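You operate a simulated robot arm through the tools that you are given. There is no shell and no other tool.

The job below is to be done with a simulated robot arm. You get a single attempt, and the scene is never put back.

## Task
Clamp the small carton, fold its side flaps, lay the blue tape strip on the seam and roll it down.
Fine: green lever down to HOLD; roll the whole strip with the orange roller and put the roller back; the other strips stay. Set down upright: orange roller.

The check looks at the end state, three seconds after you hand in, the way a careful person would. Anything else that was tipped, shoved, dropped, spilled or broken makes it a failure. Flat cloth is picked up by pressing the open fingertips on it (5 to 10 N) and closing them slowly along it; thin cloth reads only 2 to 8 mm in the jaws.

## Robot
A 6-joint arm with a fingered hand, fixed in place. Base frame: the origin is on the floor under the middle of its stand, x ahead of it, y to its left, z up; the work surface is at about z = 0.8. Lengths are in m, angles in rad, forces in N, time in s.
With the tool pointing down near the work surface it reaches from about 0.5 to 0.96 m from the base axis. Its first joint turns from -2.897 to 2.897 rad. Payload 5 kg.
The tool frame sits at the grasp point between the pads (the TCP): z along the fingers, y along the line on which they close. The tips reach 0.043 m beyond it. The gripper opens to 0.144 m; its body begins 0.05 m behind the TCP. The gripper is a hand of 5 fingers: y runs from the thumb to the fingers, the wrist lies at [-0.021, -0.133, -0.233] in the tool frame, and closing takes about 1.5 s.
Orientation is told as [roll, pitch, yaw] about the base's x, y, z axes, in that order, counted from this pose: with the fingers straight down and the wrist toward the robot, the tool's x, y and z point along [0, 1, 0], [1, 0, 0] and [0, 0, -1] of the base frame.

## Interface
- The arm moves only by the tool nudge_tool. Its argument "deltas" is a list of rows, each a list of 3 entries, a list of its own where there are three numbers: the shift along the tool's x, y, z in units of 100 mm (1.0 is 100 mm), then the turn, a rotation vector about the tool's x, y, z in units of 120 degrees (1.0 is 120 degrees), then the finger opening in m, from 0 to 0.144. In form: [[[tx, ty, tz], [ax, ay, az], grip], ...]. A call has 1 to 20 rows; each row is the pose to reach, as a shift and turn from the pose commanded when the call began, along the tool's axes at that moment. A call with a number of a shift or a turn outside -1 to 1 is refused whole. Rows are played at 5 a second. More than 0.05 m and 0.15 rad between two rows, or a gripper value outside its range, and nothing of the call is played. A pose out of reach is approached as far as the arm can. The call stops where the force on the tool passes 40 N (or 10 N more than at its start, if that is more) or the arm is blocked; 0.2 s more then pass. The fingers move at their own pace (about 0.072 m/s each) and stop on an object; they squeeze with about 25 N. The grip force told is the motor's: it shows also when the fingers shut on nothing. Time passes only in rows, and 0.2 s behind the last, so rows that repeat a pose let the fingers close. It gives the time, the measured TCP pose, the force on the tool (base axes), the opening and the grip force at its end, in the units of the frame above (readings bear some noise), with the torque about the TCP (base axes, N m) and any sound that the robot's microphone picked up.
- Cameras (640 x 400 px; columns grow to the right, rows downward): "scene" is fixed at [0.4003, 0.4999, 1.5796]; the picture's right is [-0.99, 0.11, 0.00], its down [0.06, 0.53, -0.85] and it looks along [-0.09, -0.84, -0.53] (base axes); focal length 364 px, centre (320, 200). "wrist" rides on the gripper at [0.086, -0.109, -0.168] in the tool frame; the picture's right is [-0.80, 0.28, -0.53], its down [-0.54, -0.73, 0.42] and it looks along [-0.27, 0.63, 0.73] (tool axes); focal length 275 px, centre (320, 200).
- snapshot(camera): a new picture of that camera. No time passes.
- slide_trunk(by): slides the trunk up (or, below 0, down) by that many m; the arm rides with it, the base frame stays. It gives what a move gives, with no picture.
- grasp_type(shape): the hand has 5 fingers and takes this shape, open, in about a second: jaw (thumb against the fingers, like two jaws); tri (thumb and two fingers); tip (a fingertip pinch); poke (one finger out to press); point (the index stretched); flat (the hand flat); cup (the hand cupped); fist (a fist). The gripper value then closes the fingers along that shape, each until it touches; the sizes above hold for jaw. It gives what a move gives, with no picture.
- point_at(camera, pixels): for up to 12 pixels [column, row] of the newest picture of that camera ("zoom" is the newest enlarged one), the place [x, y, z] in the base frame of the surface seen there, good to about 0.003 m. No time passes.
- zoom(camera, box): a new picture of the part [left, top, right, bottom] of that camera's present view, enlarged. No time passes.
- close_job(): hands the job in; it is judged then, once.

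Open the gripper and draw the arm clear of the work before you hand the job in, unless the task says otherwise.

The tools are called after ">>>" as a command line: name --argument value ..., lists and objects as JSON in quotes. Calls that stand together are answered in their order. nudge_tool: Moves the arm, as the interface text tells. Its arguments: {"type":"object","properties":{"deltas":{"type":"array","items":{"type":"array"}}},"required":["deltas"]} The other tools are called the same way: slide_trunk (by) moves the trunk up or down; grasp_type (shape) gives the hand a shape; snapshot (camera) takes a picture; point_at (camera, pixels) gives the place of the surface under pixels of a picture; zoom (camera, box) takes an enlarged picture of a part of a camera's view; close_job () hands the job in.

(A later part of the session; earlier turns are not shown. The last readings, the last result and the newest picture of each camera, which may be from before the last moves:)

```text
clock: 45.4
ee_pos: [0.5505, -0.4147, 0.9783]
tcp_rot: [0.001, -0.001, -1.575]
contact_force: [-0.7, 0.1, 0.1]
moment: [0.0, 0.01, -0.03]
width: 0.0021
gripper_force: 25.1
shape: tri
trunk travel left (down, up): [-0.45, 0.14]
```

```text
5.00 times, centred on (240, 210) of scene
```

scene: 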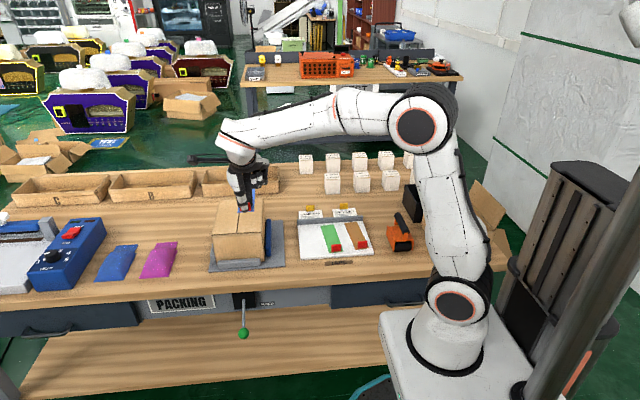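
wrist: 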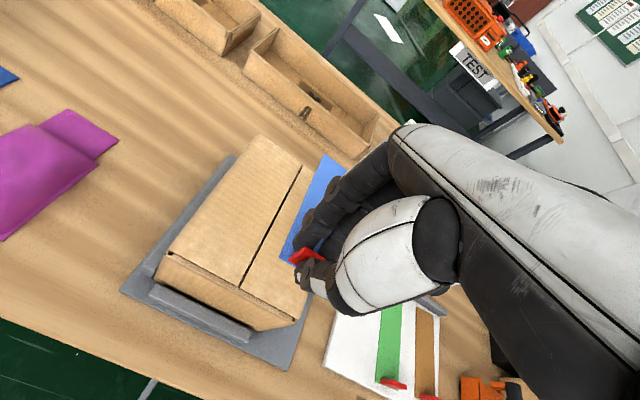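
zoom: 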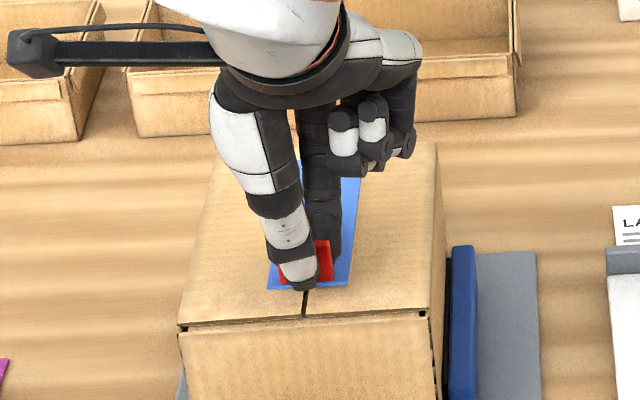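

The strip is centred on the seam within about 1 mm. I lower in 2 mm steps until light contact.

>>> nudge_tool --deltas '[[[0, 0, 0.02], [0, 0, 0], 0.0], [[0, 0, 0.04], [0, 0, 0], 0.0], [[0, 0, 0.055], [0, 0, 0], 0.0]]'

>>> zoom --camera "scene" --box '[205, 170, 275, 250]'

>>> point_at --camera "zoom" --pixels '[[275, 284], [345, 280], [352, 200], [352, 240], [280, 300], [345, 298], [375, 220]]'

```text
clock: 46.2
ee_pos: [0.5513, -0.4134, 0.9734]
tcp_rot: [-0.001, 0.0, -1.572]
contact_force: [0.2, 0.0, 1.0]
moment: [-0.07, 0.0, -0.02]
width: 0.0019
gripper_force: 25.0
shape: tri
trunk travel left (down, up): [-0.45, 0.14]
```

```text
5.00 times, centred on (240, 210) of scene
```

zoom: 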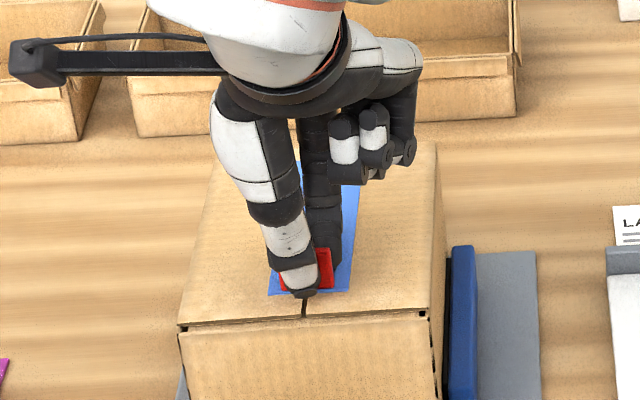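

```text
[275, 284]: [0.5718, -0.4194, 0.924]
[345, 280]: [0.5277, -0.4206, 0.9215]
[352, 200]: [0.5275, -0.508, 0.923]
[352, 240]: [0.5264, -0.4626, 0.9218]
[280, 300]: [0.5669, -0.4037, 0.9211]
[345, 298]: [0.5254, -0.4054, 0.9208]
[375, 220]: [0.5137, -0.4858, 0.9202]
```

Near contact (strip at z≈0.923, moment −0.07). I lower another 2 mm to seat it.

>>> nudge_tool --deltas '[[[0, 0, 0.01], [0, 0, 0], 0.0], [[0, 0, 0.02], [0, 0, 0], 0.0], [[0, 0, 0.02], [0, 0, 0], 0.0]]'

```text
clock: 47.0
ee_pos: [0.5514, -0.4148, 0.9727]
tcp_rot: [0.002, -0.002, -1.573]
contact_force: [-0.3, -1.6, 13.8]
moment: [-0.07, -0.01, -0.01]
width: 0.0022
gripper_force: 24.9
shape: tri
trunk travel left (down, up): [-0.45, 0.14]
```

Seated with 14 N. I ease off ~1.5 mm and open the fingers slowly.

>>> nudge_tool --deltas '[[[0, 0, -0.012], [0, 0, 0], 0.0], [[0, 0, -0.015], [0, 0, 0], 0.01], [[0, 0, -0.015], [0, 0, 0], 0.02], [[0, 0, -0.015], [0, 0, 0], 0.03], [[0, 0, -0.015], [0, 0, 0], 0.04], [[0, 0, -0.015], [0, 0, 0], 0.05], [[0, 0, -0.015], [0, 0, 0], 0.05]]'

>>> zoom --camera "scene" --box '[205, 170, 275, 250]'

>>> zoom --camera "wrist" --box '[150, 120, 400, 340]'

```text
clock: 48.6
ee_pos: [0.5521, -0.4132, 0.9731]
tcp_rot: [-0.001, 0.0, -1.573]
contact_force: [0.0, 0.5, -0.6]
moment: [0.01, 0.02, 0.0]
width: 0.0494
gripper_force: 0.1
shape: tri
trunk travel left (down, up): [-0.45, 0.14]
```

```text
5.00 times, centred on (240, 210) of scene
```

zoom: 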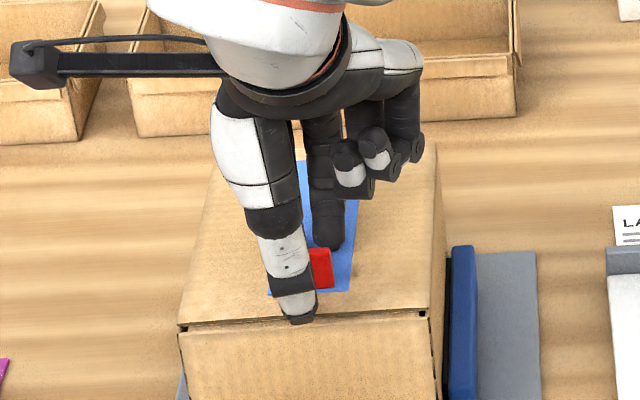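

```text
1.82 times, centred on (275, 230) of wrist
```

zoom: 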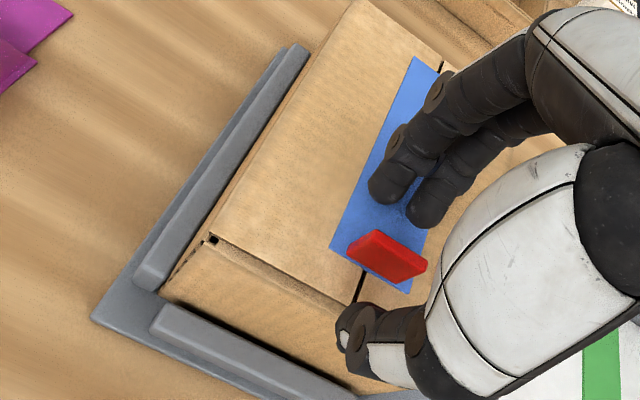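

The strip stays on the seam, tab free. I lift straight up.

>>> nudge_tool --deltas '[[[0, 0, -0.2], [0, 0, 0], 0.05], [[0, 0, -0.5], [0, 0, 0], 0.05], [[0, 0, -0.8], [0, 0, 0], 0.05], [[0, 0, -1.0], [0, 0, 0], 0.05]]'

>>> nudge_tool --deltas '[[[0, 0, -0.3], [0, 0, 0], 0.05], [[0, 0, -0.5], [0, 0, 0], 0.05]]'

>>> zoom --camera "scene" --box '[200, 190, 280, 270]'

>>> zoom --camera "wrist" --box '[150, 160, 400, 360]'

```text
clock: 49.6
ee_pos: [0.5518, -0.412, 1.0725]
tcp_rot: [-0.001, 0.001, -1.574]
contact_force: [-0.7, -0.4, -0.8]
moment: [0.0, 0.0, 0.01]
width: 0.0495
gripper_force: 0.0
shape: tri
trunk travel left (down, up): [-0.45, 0.14]
```

```text
clock: 50.2
ee_pos: [0.5516, -0.4134, 1.1244]
tcp_rot: [0.001, 0.003, -1.574]
contact_force: [-1.0, 0.1, 0.1]
moment: [-0.01, 0.0, -0.02]
width: 0.0494
gripper_force: 0.1
shape: tri
trunk travel left (down, up): [-0.45, 0.14]
```

```text
5.00 times, centred on (240, 230) of scene
```

zoom: 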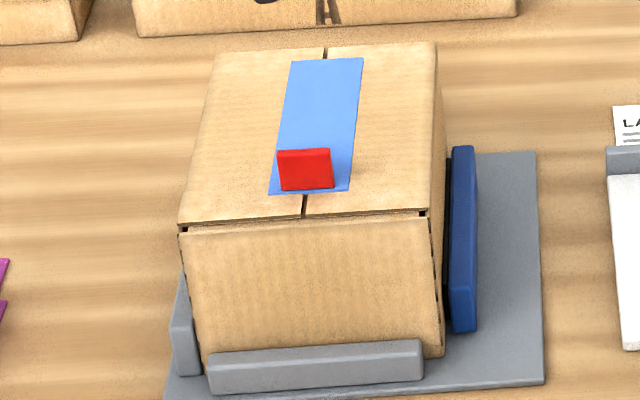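

```text
2.00 times, centred on (275, 260) of wrist
```

zoom: 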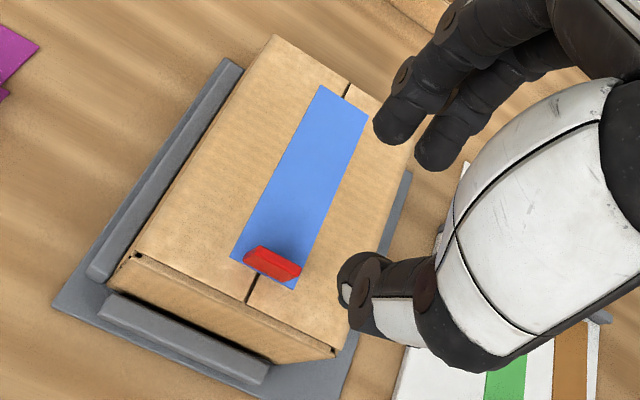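

Strip lies centred on the seam. I record its corner positions, then plan the roller grasp.

>>> point_at --camera "zoom" --pixels '[[250, 100], [330, 100], [305, 165], [300, 215], [200, 215]]'

>>> zoom --camera "scene" --box '[200, 190, 280, 270]'

>>> point_at --camera "zoom" --pixels '[[274, 190], [345, 187], [296, 65], [360, 61], [305, 203], [325, 54], [282, 153], [329, 151], [305, 186], [305, 170]]'

```text
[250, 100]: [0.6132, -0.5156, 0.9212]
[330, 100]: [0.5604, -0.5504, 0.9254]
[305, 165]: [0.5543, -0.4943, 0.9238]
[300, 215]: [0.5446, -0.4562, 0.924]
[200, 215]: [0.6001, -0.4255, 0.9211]
```

```text
5.00 times, centred on (240, 230) of scene
```

zoom: 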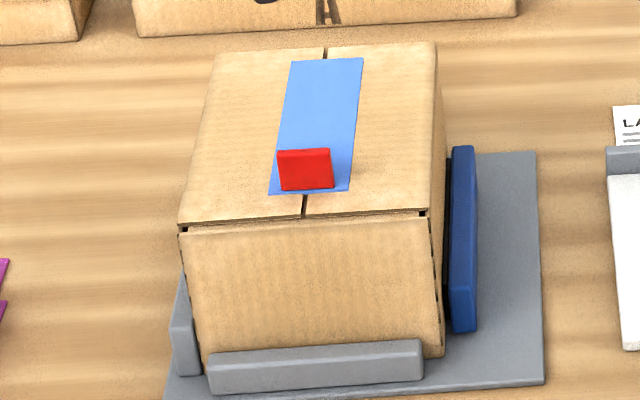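

```text
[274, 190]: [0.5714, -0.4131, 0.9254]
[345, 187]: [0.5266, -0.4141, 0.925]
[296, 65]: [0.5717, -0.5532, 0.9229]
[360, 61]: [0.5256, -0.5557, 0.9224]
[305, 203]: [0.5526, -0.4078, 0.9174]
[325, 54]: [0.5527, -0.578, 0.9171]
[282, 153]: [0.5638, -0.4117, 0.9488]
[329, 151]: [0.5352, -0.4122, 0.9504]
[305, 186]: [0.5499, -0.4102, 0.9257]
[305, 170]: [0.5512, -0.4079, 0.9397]
```

Strip spans y −0.411…−0.558, x 0.526–0.571, covering the seam. Now I look at the roller in detail.

>>> zoom --camera "scene" --box '[380, 205, 425, 255]'

```text
8.00 times, centred on (402, 230) of scene
```

zoom: 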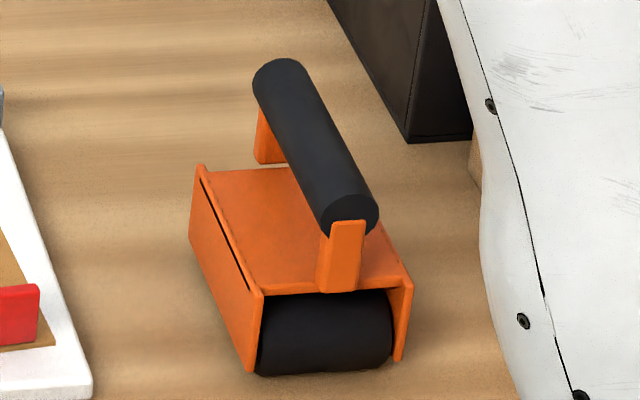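

>>> point_at --camera "zoom" --pixels '[[280, 70], [348, 205], [300, 110], [325, 160], [262, 135], [342, 260], [205, 185], [195, 225], [250, 300], [250, 360], [320, 330], [330, 365]]'

>>> point_at --camera "zoom" --pixels '[[400, 355], [395, 300], [270, 360], [260, 300], [385, 355], [230, 200], [240, 260], [280, 240], [370, 250], [300, 300], [345, 300], [252, 372]]'

```text
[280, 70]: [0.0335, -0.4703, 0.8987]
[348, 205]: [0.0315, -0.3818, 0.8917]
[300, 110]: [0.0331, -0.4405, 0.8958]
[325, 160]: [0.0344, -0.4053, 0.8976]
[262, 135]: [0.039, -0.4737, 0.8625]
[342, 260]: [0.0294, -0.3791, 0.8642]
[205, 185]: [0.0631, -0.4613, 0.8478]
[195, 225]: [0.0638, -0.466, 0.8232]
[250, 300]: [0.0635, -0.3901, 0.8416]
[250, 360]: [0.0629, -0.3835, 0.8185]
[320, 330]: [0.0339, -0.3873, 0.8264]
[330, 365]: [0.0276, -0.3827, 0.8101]
```

```text
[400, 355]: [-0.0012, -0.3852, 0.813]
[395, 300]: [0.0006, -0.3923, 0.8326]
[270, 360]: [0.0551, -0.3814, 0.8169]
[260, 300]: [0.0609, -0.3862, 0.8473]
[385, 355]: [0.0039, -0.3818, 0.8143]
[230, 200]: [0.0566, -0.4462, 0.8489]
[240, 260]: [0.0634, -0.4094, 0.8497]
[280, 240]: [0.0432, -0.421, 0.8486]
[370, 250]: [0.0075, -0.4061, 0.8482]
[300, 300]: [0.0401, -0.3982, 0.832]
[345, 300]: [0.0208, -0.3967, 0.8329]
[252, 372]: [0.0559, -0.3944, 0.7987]
```

The roller's handle runs along y at x≈0.032, z≈0.885 (y −0.382…−0.475). The carton box and bin beside it may be in the way of the hand, so I check their positions.

>>> snapshot --camera "scene"

>>> zoom --camera "scene" --box '[370, 160, 530, 290]'

```text
taken
```

scene: 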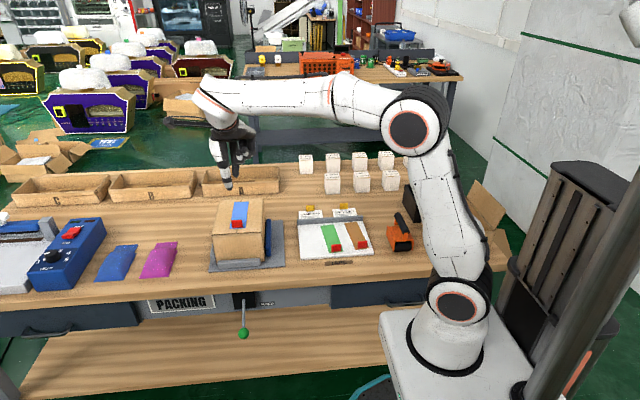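

```text
3.08 times, centred on (450, 225) of scene
```

zoom: 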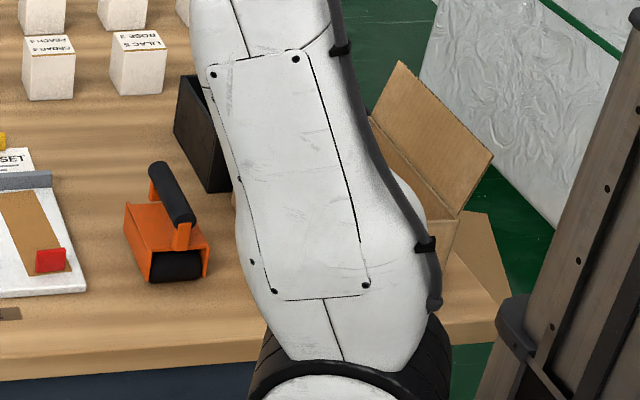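

>>> point_at --camera "zoom" --pixels '[[400, 65], [490, 155], [455, 215], [440, 245], [500, 290], [190, 85], [210, 180], [180, 130], [375, 120], [235, 200], [300, 200], [320, 100]]'

```text
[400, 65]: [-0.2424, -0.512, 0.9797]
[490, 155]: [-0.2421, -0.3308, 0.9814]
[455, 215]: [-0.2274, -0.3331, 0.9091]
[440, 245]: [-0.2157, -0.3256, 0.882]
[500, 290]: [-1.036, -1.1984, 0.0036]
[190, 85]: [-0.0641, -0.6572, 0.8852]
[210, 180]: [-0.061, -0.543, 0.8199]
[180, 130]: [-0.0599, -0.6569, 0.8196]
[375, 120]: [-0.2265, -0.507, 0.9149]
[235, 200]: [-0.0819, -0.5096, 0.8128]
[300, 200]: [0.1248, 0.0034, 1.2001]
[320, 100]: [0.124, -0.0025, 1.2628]
```

The other carton's raised flap may lie near x≈−0.06, z≈0.98, so I'll need care with the thumb side. I switch to jaw at height and move toward the roller with the yaw turning back to 0.

>>> grasp_type --shape "jaw"

>>> nudge_tool --deltas '[[[-0.3, 0, -0.2], [0, 0, -0.07], 0.08], [[-0.6, 0, -0.4], [0, 0, -0.14], 0.08], [[-0.8, 0, -0.4], [0, 0, -0.21], 0.08], [[-1.0, 0, -0.4], [0, 0, -0.28], 0.08], [[-1.0, 0, -0.4], [0, 0, -0.35], 0.08], [[-1.0, 0, -0.4], [0, 0, -0.42], 0.08], [[-1.0, 0, -0.4], [0, 0, -0.49], 0.08], [[-1.0, 0, -0.4], [0, 0, -0.56], 0.08], [[-1.0, 0, -0.4], [0, 0, -0.63], 0.08], [[-1.0, 0, -0.4], [0, 0, -0.69], 0.08], [[-1.0, 0, -0.4], [0, 0, -0.75], 0.08]]'

>>> snapshot --camera "scene"

```text
clock: 51.1
ee_pos: [0.5506, -0.4133, 1.1232]
tcp_rot: [0.0, -0.001, -1.575]
contact_force: [0.0, 0.3, 1.0]
moment: [0.01, -0.01, 0.0]
width: 0.1436
gripper_force: 0.1
shape: jaw
trunk travel left (down, up): [-0.45, 0.14]
```

```text
clock: 53.5
ee_pos: [0.451, -0.4141, 1.1634]
tcp_rot: [0.003, 0.0, -0.002]
contact_force: [0.1, -0.2, 0.6]
moment: [0.0, 0.0, 0.0]
width: 0.0805
gripper_force: 0.1
shape: jaw
trunk travel left (down, up): [-0.45, 0.14]
```

```text
taken
```

scene: 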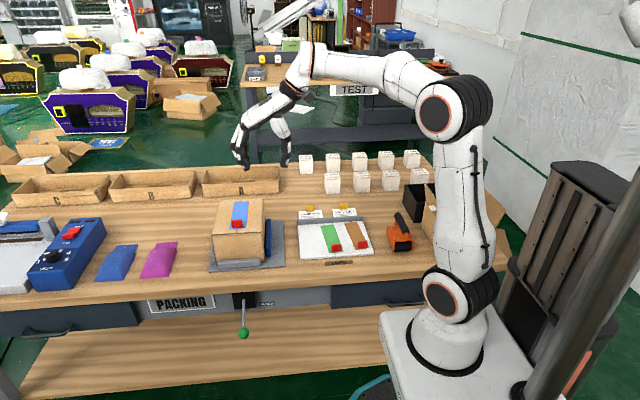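

I continue in −x toward the roller at height, then look at the flap region.

>>> nudge_tool --deltas '[[[0, -0.35, 0], [0, 0, 0], 0.08], [[0, -0.7, 0], [0, 0, 0], 0.08], [[0, -1.0, 0], [0, 0, 0], 0.08]]'

>>> nudge_tool --deltas '[[[-0.05, -0.35, 0], [0, 0, 0], 0.08], [[-0.1, -0.7, 0], [0, 0, 0], 0.08], [[-0.15, -1.0, 0], [0, 0, 0], 0.08]]'

>>> snapshot --camera "scene"

>>> zoom --camera "scene" --box '[370, 160, 530, 290]'

```text
clock: 54.3
ee_pos: [0.3522, -0.4127, 1.163]
tcp_rot: [0.0, -0.001, -0.005]
contact_force: [0.4, -0.3, 0.4]
moment: [0.02, -0.01, -0.01]
width: 0.0805
gripper_force: 0.0
shape: jaw
trunk travel left (down, up): [-0.45, 0.14]
```

```text
clock: 55.1
ee_pos: [0.2502, -0.4283, 1.1636]
tcp_rot: [0.002, -0.001, -0.003]
contact_force: [-0.3, 0.2, -0.5]
moment: [0.0, 0.02, -0.01]
width: 0.0804
gripper_force: 0.0
shape: jaw
trunk travel left (down, up): [-0.45, 0.14]
```

```text
taken
```

scene: 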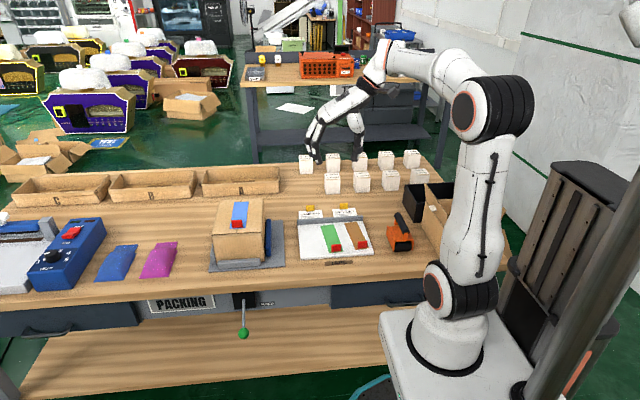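

```text
3.08 times, centred on (450, 225) of scene
```

zoom: 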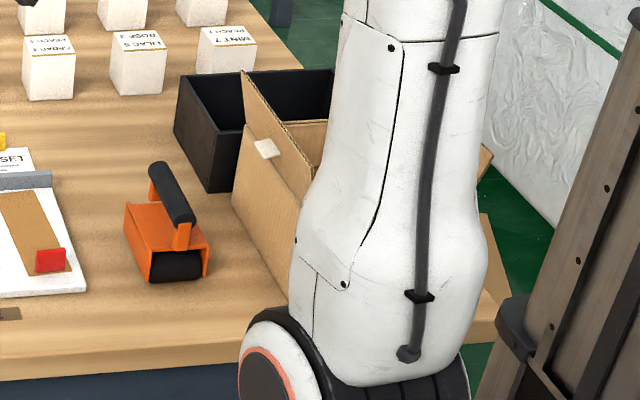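

>>> point_at --camera "zoom" --pixels '[[243, 73], [275, 120], [308, 170], [265, 148], [242, 125], [270, 165], [300, 210], [235, 190], [260, 230], [285, 280], [315, 135], [195, 90]]'

```text
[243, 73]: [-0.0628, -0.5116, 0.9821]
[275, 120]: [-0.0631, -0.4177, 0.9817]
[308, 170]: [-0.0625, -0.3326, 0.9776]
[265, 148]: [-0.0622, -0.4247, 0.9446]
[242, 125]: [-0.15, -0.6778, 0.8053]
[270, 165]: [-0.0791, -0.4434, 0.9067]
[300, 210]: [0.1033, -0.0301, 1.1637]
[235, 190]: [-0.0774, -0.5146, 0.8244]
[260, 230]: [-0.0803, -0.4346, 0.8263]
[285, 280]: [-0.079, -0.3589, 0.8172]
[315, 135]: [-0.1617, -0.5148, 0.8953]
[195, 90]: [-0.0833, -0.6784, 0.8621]
```

The other box's flap top edge is at x=−0.063, z=0.982 — the hand's thumb side must stay clear of it. I measure the hand's profile at this opening.

>>> zoom --camera "scene" --box '[300, 60, 400, 180]'

>>> point_at --camera "zoom" --pixels '[[255, 325], [235, 260], [265, 200], [330, 130], [460, 320], [440, 270], [420, 200], [405, 165], [450, 190], [470, 260], [480, 330], [300, 120]]'

```text
3.33 times, centred on (350, 120) of scene
```

zoom: 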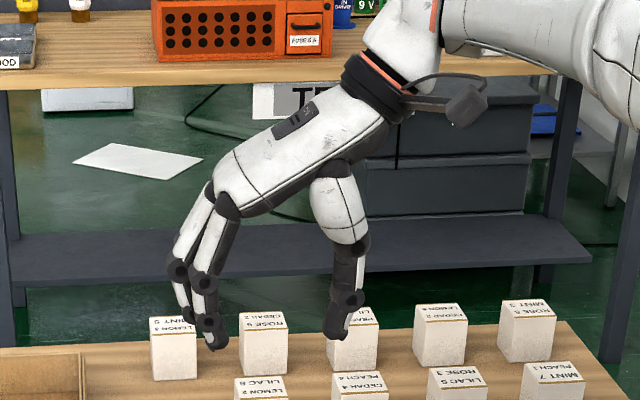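

```text
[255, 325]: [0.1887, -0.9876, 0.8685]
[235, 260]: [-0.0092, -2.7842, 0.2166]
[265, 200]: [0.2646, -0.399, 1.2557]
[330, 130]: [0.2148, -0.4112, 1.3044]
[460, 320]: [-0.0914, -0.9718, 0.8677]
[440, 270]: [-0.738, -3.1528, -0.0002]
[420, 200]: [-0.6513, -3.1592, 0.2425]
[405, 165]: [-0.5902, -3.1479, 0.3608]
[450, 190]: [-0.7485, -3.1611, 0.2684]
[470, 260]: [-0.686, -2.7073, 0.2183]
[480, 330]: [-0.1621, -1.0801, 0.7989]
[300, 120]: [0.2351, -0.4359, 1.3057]
```

>>> point_at --camera "zoom" --pixels '[[338, 333], [352, 298], [364, 242], [362, 215], [350, 180], [340, 220], [385, 105], [468, 105], [215, 343], [195, 270], [225, 205], [410, 70]]'

```text
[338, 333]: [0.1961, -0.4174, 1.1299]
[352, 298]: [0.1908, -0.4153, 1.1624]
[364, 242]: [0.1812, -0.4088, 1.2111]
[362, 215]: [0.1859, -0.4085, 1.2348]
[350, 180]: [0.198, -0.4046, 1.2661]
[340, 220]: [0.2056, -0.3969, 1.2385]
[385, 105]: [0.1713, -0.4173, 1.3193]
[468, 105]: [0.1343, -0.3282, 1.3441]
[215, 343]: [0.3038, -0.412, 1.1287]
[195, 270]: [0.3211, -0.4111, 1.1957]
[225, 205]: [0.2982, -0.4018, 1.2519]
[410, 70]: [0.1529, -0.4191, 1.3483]
```

At this opening the thumb side protrudes ≤0.08 m, so a vertical yaw‑0 grasp clears the flap by ~15 mm. I move above the roller handle at height with the opening reduced to 0.06.

>>> nudge_tool --deltas '[[[0.05, -0.35, 0], [0, 0, 0], 0.06], [[0.1, -0.7, 0], [0, 0, 0], 0.06], [[0.14, -1.0, 0], [0, 0, 0], 0.06]]'

>>> nudge_tool --deltas '[[[0, -0.35, 0], [0, 0, 0], 0.06], [[0, -0.7, 0], [0, 0, 0], 0.06], [[0, -1.0, 0], [0, 0, 0], 0.06]]'

>>> nudge_tool --deltas '[[[0, -0.18, 0.2], [0, 0, 0], 0.06], [[0, -0.18, 0.5], [0, 0, 0], 0.06]]'

>>> snapshot --camera "scene"

>>> snapshot --camera "wrist"

```text
clock: 55.9
ee_pos: [0.1503, -0.4137, 1.1631]
tcp_rot: [0.001, 0.001, -0.002]
contact_force: [-0.4, -0.2, 0.0]
moment: [0.02, 0.02, 0.0]
width: 0.0606
gripper_force: 0.0
shape: jaw
trunk travel left (down, up): [-0.45, 0.14]
```

```text
clock: 56.7
ee_pos: [0.0511, -0.4126, 1.1627]
tcp_rot: [0.001, 0.0, -0.003]
contact_force: [0.0, 0.7, -0.8]
moment: [-0.04, 0.01, 0.01]
width: 0.0605
gripper_force: 0.0
shape: jaw
trunk travel left (down, up): [-0.45, 0.14]
```

```text
clock: 57.3
ee_pos: [0.0331, -0.4137, 1.113]
tcp_rot: [0.001, 0.002, -0.004]
contact_force: [-0.4, -0.1, -0.8]
moment: [0.0, -0.03, -0.03]
width: 0.0603
gripper_force: 0.1
shape: jaw
trunk travel left (down, up): [-0.45, 0.14]
```

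```text
taken
```

scene: 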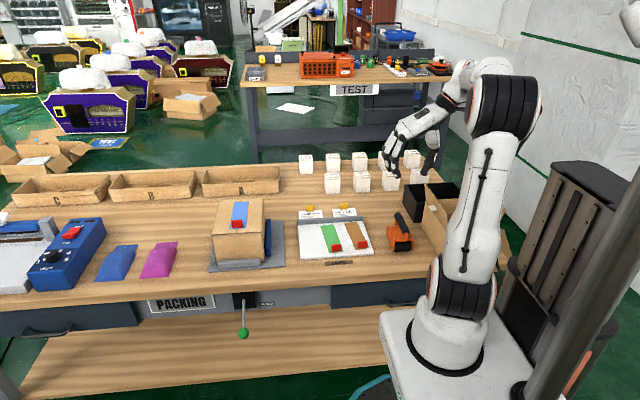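

```text
taken
```

wrist: 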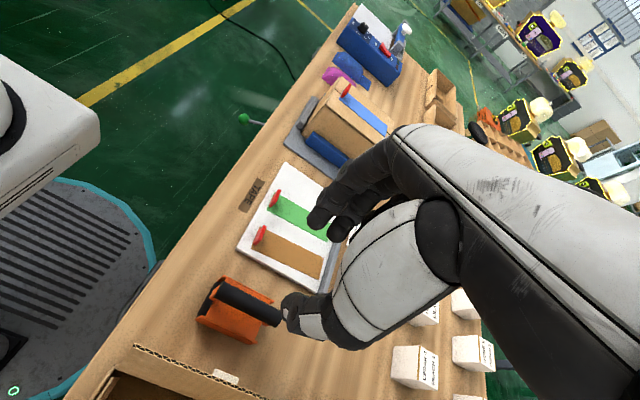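

The wrist view shows the roller at (240,310) and the neighbouring flap edge at the bottom. I zoom to measure the handle.

>>> zoom --camera "wrist" --box '[170, 250, 340, 400]'

>>> point_at --camera "zoom" --pixels '[[205, 105], [230, 130], [270, 165], [320, 185], [180, 95], [300, 155], [250, 115], [150, 190], [230, 240], [110, 160], [300, 330], [210, 300]]'

```text
2.67 times, centred on (255, 325) of wrist
```

zoom: 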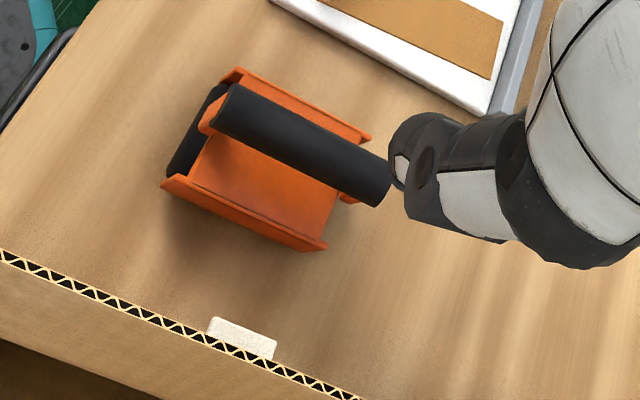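

```text
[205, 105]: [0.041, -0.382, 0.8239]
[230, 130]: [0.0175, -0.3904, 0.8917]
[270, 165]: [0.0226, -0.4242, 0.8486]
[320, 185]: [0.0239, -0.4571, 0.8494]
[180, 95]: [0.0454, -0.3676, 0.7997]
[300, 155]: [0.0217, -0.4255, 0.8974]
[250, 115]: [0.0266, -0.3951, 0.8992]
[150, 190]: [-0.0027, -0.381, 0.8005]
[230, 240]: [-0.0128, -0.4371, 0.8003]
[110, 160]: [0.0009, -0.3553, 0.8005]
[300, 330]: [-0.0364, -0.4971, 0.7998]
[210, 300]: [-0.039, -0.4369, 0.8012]
```

>>> point_at --camera "zoom" --pixels '[[370, 185], [378, 178], [232, 95], [240, 108], [275, 128], [325, 158], [350, 172], [215, 120], [345, 198], [400, 165], [410, 130]]'

```text
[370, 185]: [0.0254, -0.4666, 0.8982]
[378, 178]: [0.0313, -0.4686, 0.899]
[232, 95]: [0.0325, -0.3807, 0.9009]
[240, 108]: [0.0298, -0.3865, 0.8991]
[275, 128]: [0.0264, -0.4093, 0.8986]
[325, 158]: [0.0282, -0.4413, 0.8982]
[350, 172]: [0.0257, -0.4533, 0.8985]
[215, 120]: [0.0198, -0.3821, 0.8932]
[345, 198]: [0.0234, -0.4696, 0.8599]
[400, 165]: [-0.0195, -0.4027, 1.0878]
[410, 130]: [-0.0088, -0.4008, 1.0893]
```

Handle: y −0.380…−0.470, centre x≈0.030, z≈0.8875. I descend above it, watching the flap clearance on the thumb side.

>>> nudge_tool --deltas '[[[0, -0.03, 0.35], [0, 0, 0], 0.06], [[0, -0.03, 0.7], [0, 0, 0], 0.06], [[0, -0.03, 1.0], [0, 0, 0], 0.06]]'

>>> zoom --camera "scene" --box '[360, 140, 460, 260]'

>>> snapshot --camera "wrist"

```text
clock: 58.1
ee_pos: [0.0303, -0.4133, 1.0143]
tcp_rot: [0.001, 0.002, -0.004]
contact_force: [-0.3, -0.2, -0.2]
moment: [-0.01, 0.0, -0.01]
width: 0.0603
gripper_force: 0.1
shape: jaw
trunk travel left (down, up): [-0.45, 0.14]
```

```text
3.33 times, centred on (410, 200) of scene
```

zoom: 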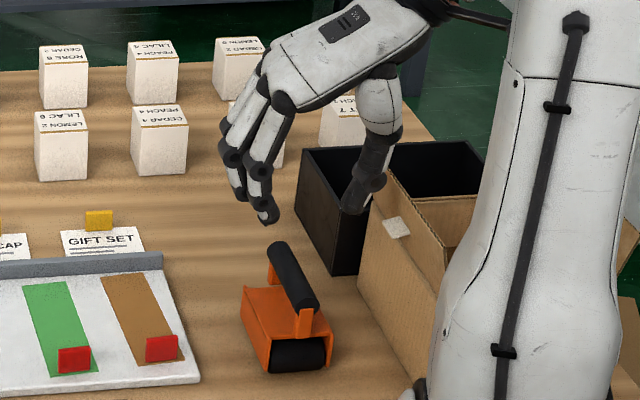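

```text
taken
```

wrist: 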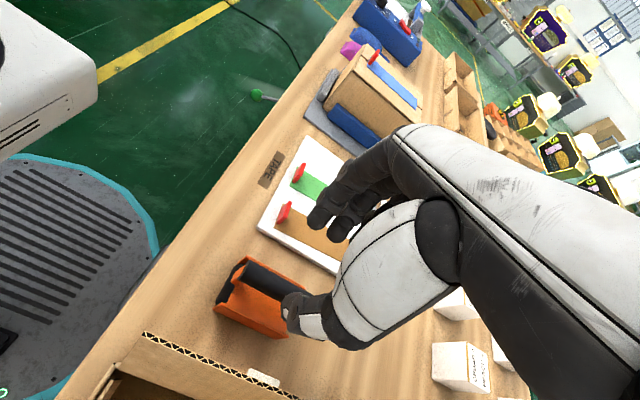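

I check the thumb's outermost points against the flap (x −0.063) before going lower.

>>> point_at --camera "zoom" --pixels '[[398, 105], [400, 128], [384, 180], [365, 195], [352, 208], [268, 212], [262, 165], [285, 105], [430, 20], [370, 110]]'

```text
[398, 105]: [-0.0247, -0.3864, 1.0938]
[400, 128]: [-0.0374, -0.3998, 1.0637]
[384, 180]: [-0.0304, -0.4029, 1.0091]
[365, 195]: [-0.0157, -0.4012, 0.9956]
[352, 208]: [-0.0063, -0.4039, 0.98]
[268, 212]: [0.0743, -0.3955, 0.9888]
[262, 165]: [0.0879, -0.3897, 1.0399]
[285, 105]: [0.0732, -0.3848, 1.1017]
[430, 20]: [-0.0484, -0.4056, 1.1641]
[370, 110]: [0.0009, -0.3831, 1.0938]
```

Outermost thumb point is x≈−0.038, leaving ~25 mm to the flap. I descend to just above final height.

>>> nudge_tool --deltas '[[[0, 0, 0.3], [0, 0, 0], 0.06], [[0, 0, 0.6], [0, 0, 0], 0.06], [[0, 0, 0.85], [0, 0, 0], 0.06]]'

>>> zoom --camera "scene" --box '[370, 180, 450, 260]'

>>> zoom --camera "wrist" --box '[200, 180, 420, 360]'

```text
clock: 58.9
ee_pos: [0.0298, -0.4142, 0.928]
tcp_rot: [0.004, -0.001, -0.004]
contact_force: [-0.2, 0.4, 0.5]
moment: [-0.03, 0.0, -0.01]
width: 0.0603
gripper_force: 0.2
shape: jaw
trunk travel left (down, up): [-0.45, 0.14]
```

```text
5.00 times, centred on (410, 220) of scene
```

zoom: 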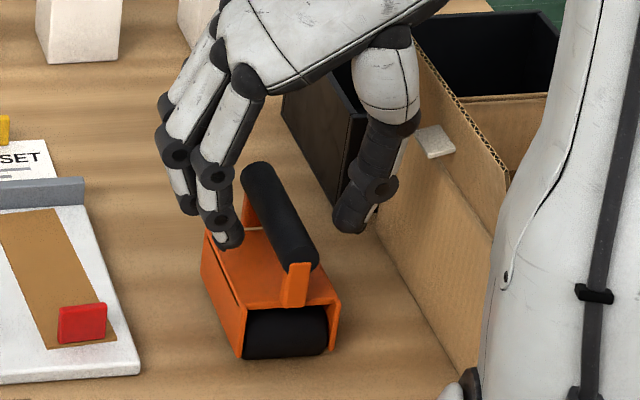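

```text
2.22 times, centred on (310, 270) of wrist
```

zoom: 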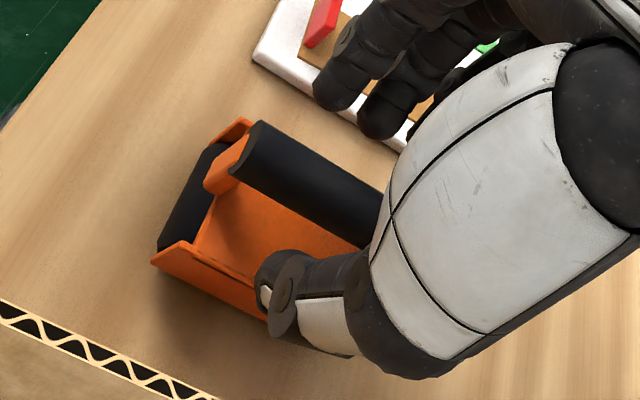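

Handle is between thumb and fingers. I go down the last 30 mm and check force.

>>> nudge_tool --deltas '[[[0, 0, 0.12], [0, 0, 0], 0.06], [[0, 0, 0.22], [0, 0, 0], 0.06], [[0, 0, 0.295], [0, 0, 0], 0.06]]'

>>> zoom --camera "scene" --box '[370, 180, 450, 260]'

>>> zoom --camera "wrist" --box '[200, 160, 420, 340]'

```text
clock: 59.7
ee_pos: [0.0291, -0.4131, 0.8991]
tcp_rot: [0.0, 0.002, -0.002]
contact_force: [0.9, -0.4, 0.0]
moment: [0.03, 0.01, 0.01]
width: 0.0603
gripper_force: 0.1
shape: jaw
trunk travel left (down, up): [-0.45, 0.14]
```

```text
5.00 times, centred on (410, 220) of scene
```

zoom: 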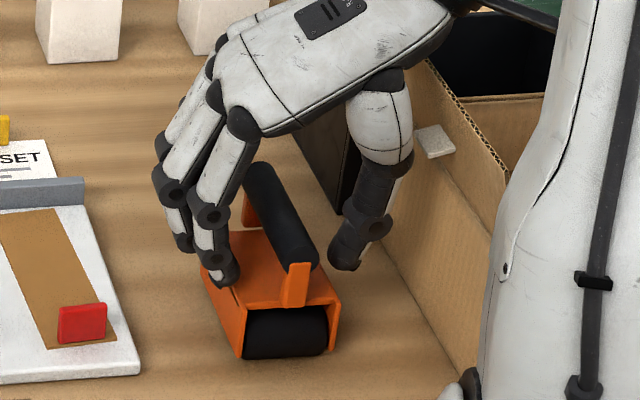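

```text
2.22 times, centred on (310, 250) of wrist
```

zoom: 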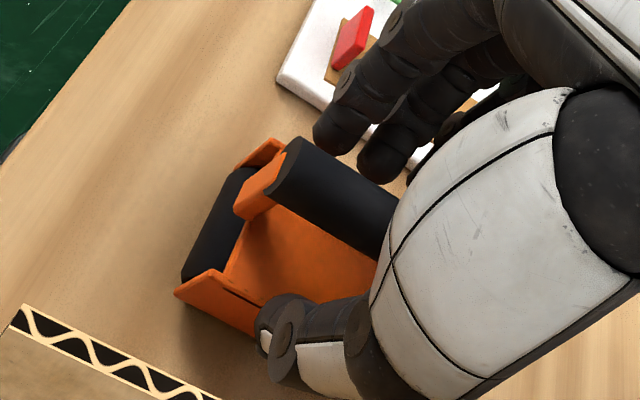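

Positioned over the handle with no contact. I close the fingers slowly on the handle; the home pose to return to is TCP (0.029, −0.413, 0.899).

>>> nudge_tool --deltas '[[[0, 0, 0], [0, 0, 0], 0.05], [[0, 0, 0], [0, 0, 0], 0.04], [[0, 0, 0], [0, 0, 0], 0.032], [[0, 0, 0], [0, 0, 0], 0.026], [[0, 0, 0], [0, 0, 0], 0.022], [[0, 0, 0], [0, 0, 0], 0.018], [[0, 0, 0], [0, 0, 0], 0.012], [[0, 0, 0], [0, 0, 0], 0.006], [[0, 0, 0], [0, 0, 0], 0.0], [[0, 0, 0], [0, 0, 0], 0.0], [[0, 0, 0], [0, 0, 0], 0.0]]'

>>> zoom --camera "scene" --box '[370, 180, 450, 260]'

>>> zoom --camera "wrist" --box '[200, 160, 420, 340]'

```text
clock: 62.1
ee_pos: [0.0298, -0.4141, 0.8979]
tcp_rot: [0.003, -0.001, -0.003]
contact_force: [0.4, 0.2, -3.3]
moment: [0.03, -0.03, -0.01]
width: 0.0073
gripper_force: 25.0
shape: jaw
trunk travel left (down, up): [-0.45, 0.14]
```

```text
5.00 times, centred on (410, 220) of scene
```

zoom: 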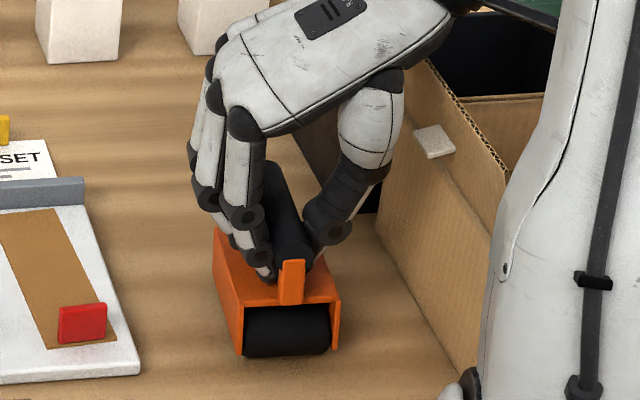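

```text
2.22 times, centred on (310, 250) of wrist
```

zoom: 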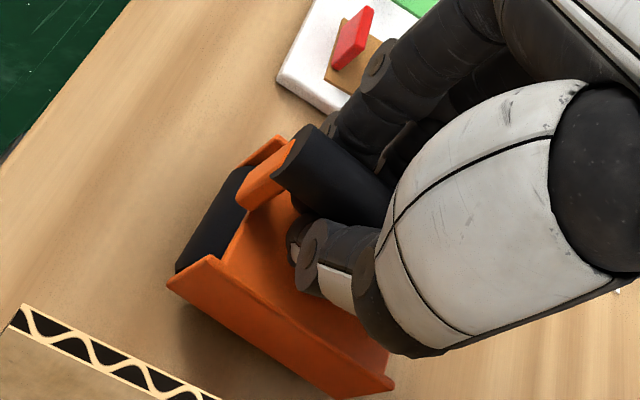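

Gripped (handle caged by the fingertips). The roller seems to have yawed a few degrees in the grip, so I measure it.

>>> zoom --camera "scene" --box '[385, 210, 435, 255]'

```text
8.89 times, centred on (410, 232) of scene
```

zoom: 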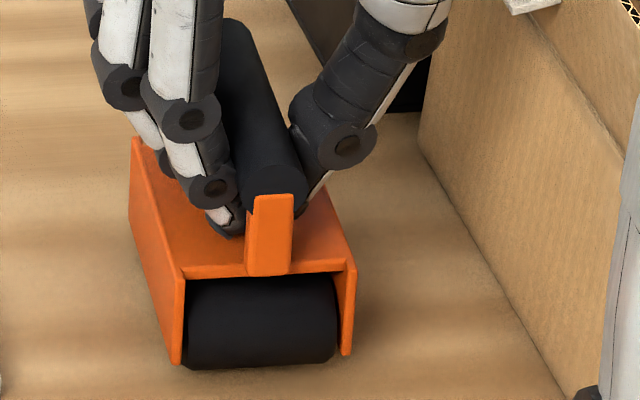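

>>> point_at --camera "zoom" --pixels '[[138, 150], [140, 210], [178, 285], [175, 355], [348, 275], [345, 345], [230, 30], [245, 80], [262, 150], [270, 230], [265, 320], [260, 360]]'

>>> zoom --camera "wrist" --box '[240, 200, 400, 360]'

>>> point_at --camera "zoom" --pixels '[[180, 200], [290, 275], [320, 330], [460, 375], [230, 120], [140, 160], [225, 250], [330, 160]]'

```text
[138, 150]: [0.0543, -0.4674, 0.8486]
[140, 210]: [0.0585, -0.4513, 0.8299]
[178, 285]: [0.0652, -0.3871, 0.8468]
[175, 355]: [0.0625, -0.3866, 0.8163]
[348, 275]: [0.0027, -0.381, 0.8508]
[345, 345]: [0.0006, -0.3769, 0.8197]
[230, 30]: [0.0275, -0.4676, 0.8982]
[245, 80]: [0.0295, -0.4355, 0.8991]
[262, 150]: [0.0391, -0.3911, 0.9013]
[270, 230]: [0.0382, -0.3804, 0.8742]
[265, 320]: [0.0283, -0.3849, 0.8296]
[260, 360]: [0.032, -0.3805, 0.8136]
```

```text
2.50 times, centred on (320, 280) of wrist
```

zoom: 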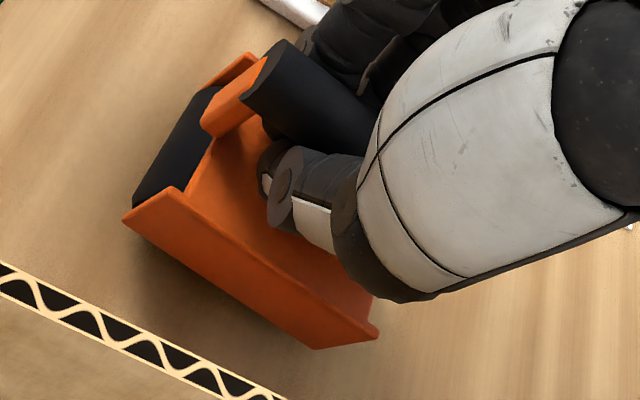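

```text
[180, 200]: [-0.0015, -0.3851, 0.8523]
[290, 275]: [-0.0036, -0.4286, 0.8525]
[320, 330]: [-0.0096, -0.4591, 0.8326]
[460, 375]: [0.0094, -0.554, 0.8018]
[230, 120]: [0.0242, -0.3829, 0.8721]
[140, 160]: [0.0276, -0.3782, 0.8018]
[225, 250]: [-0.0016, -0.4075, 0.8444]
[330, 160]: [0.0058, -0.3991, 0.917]
```

The roller yawed about −8° in the grip (front-left corner (0.065,−0.387), rear-left (0.054,−0.467)); I'll compensate with hand yaw. I lift it gently 6 cm and look at how it hangs.

>>> nudge_tool --deltas '[[[0, 0, -0.05], [0, 0, 0], 0.0], [[0, 0, -0.15], [0, 0, 0], 0.0], [[0, 0, -0.35], [0, 0, 0], 0.0], [[0, 0, -0.6], [0, 0, 0], 0.0], [[0, 0, -0.8], [0, 0, 0], 0.0]]'

>>> zoom --camera "scene" --box '[380, 170, 440, 230]'

>>> zoom --camera "wrist" --box '[200, 160, 420, 360]'

```text
clock: 63.3
ee_pos: [0.0294, -0.4143, 0.9783]
tcp_rot: [0.001, 0.0, -0.003]
contact_force: [-0.1, -0.2, -3.9]
moment: [0.06, -0.02, -0.01]
width: 0.0073
gripper_force: 25.1
shape: jaw
trunk travel left (down, up): [-0.45, 0.14]
```

```text
6.67 times, centred on (410, 200) of scene
```

zoom: 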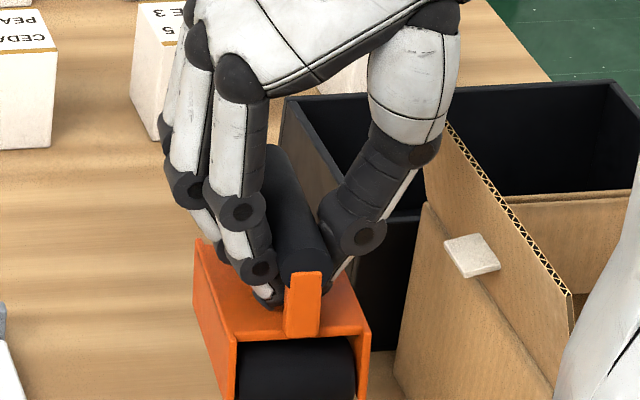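

```text
2.00 times, centred on (310, 260) of wrist
```

zoom: 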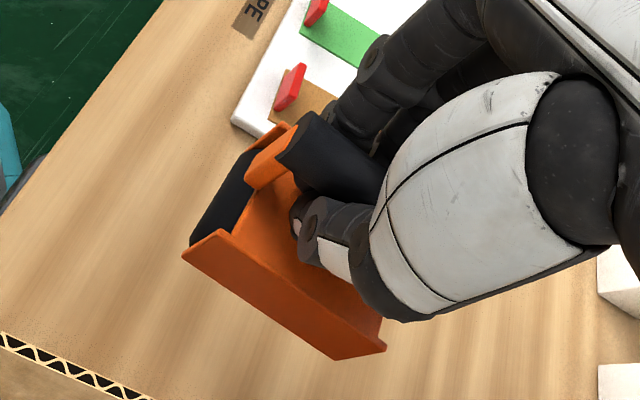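

The roller is held firmly (≈0.4 kg). I raise it further and measure its tilt and yaw in the hand.

>>> nudge_tool --deltas '[[[0, 0, -0.3], [0, 0, 0], 0.0], [[0, 0, -0.6], [0, 0, 0], 0.0], [[0, 0.2, -0.8], [0, 0, 0], 0.0], [[0, 0.5, -0.8], [0, 0, 0], 0.0], [[0, 0.8, -0.8], [0, 0, 0], 0.0]]'

>>> zoom --camera "scene" --box '[355, 150, 415, 210]'

>>> zoom --camera "wrist" --box '[200, 180, 400, 340]'

```text
clock: 64.5
ee_pos: [0.1102, -0.4122, 1.0571]
tcp_rot: [0.002, 0.001, -0.005]
contact_force: [-0.5, -0.3, -4.0]
moment: [0.03, -0.02, -0.01]
width: 0.0078
gripper_force: 25.1
shape: jaw
trunk travel left (down, up): [-0.45, 0.14]
```

```text
6.67 times, centred on (385, 180) of scene
```

zoom: 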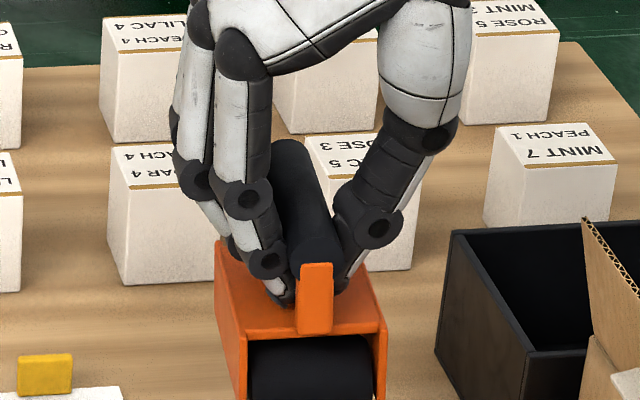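

```text
2.50 times, centred on (300, 260) of wrist
```

zoom: 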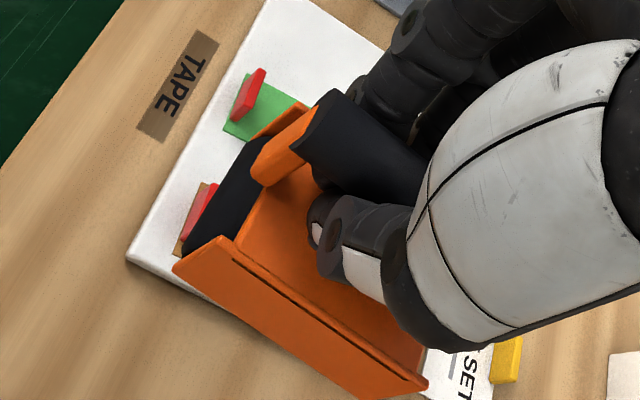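

>>> zoom --camera "scene" --box '[365, 170, 425, 225]'

>>> point_at --camera "zoom" --pixels '[[150, 125], [152, 190], [178, 225], [180, 300], [305, 210], [310, 280], [212, 40], [228, 90], [245, 150], [248, 190], [200, 300], [285, 290]]'

>>> zoom --camera "wrist" --box '[220, 180, 380, 360]'

```text
7.27 times, centred on (395, 198) of scene
```

zoom: 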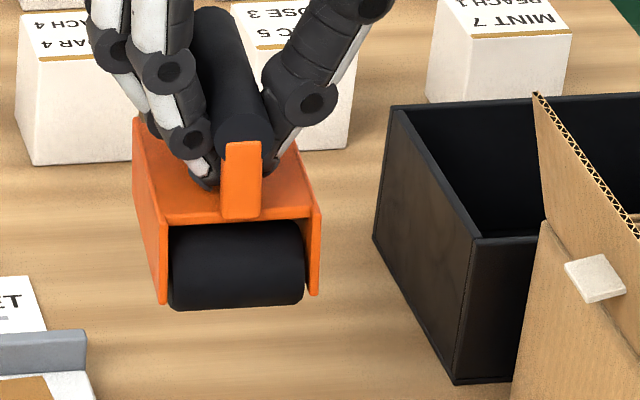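

```text
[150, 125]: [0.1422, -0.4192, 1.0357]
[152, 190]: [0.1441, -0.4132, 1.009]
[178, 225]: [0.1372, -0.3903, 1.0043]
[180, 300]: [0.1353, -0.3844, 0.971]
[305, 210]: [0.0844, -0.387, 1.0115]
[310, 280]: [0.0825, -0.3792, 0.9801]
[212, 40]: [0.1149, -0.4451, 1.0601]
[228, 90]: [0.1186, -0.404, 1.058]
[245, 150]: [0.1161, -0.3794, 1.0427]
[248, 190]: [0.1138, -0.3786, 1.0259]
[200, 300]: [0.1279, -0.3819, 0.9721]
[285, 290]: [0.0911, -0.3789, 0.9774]
```

```text
2.22 times, centred on (300, 270) of wrist
```

zoom: 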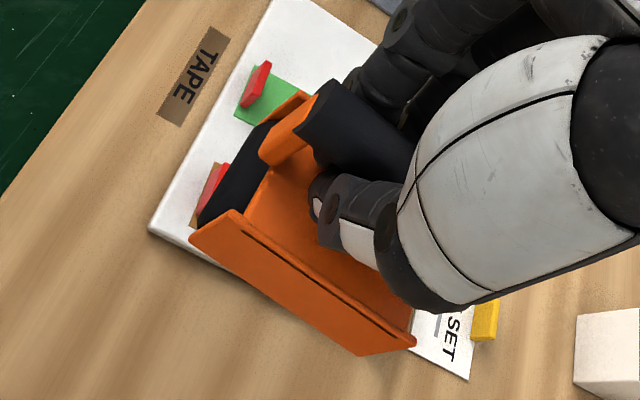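

>>> point_at --camera "zoom" --pixels '[[240, 215], [320, 280], [405, 338], [225, 215], [300, 270], [270, 180], [290, 230], [345, 260], [310, 100], [345, 115], [380, 135], [300, 330]]'

```text
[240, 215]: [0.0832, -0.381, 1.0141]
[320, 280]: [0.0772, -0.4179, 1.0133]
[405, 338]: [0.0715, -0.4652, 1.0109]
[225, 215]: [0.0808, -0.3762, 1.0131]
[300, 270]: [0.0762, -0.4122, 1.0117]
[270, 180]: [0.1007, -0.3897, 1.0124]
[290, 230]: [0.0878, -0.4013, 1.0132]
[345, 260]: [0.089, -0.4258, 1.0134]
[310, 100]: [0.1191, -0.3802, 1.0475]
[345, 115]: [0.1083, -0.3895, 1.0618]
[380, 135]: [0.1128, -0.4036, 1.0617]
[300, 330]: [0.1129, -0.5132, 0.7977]
```

In the hand the roller is yawed −8° and rolled about +5° (its +x side lower). I correct with the hand: yaw +8°, pitch −5°, raising a little as well.

>>> nudge_tool --deltas '[[[0, 0.1, -0.1], [-0.014, -0.001, -0.022], 0.0], [[0, 0.2, -0.2], [-0.028, -0.002, -0.044], 0.0], [[0, 0.3, -0.3], [-0.0417, -0.003, -0.0667], 0.0]]'

>>> zoom --camera "scene" --box '[350, 155, 410, 210]'

>>> zoom --camera "wrist" --box '[220, 180, 380, 360]'

```text
clock: 65.3
ee_pos: [0.1403, -0.414, 1.0887]
tcp_rot: [-0.013, -0.086, 0.136]
contact_force: [0.2, 0.5, -3.8]
moment: [0.06, 0.0, -0.01]
width: 0.0076
gripper_force: 24.8
shape: jaw
trunk travel left (down, up): [-0.45, 0.14]
```

```text
7.27 times, centred on (380, 182) of scene
```

zoom: 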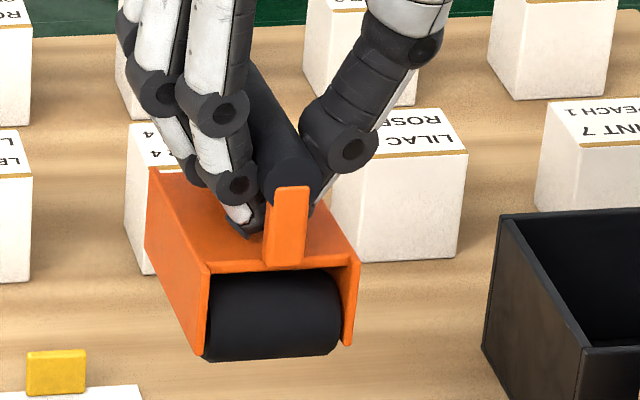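

```text
2.22 times, centred on (300, 270) of wrist
```

zoom: 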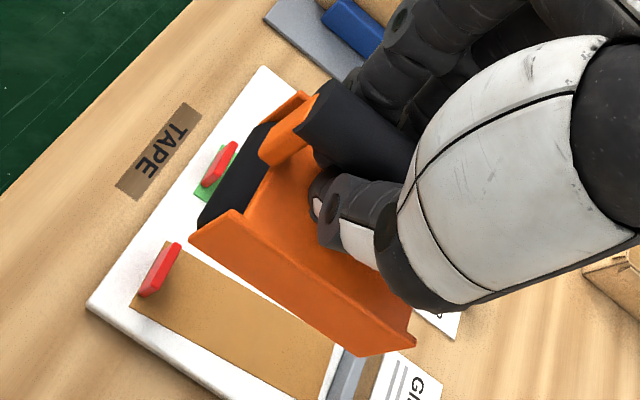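

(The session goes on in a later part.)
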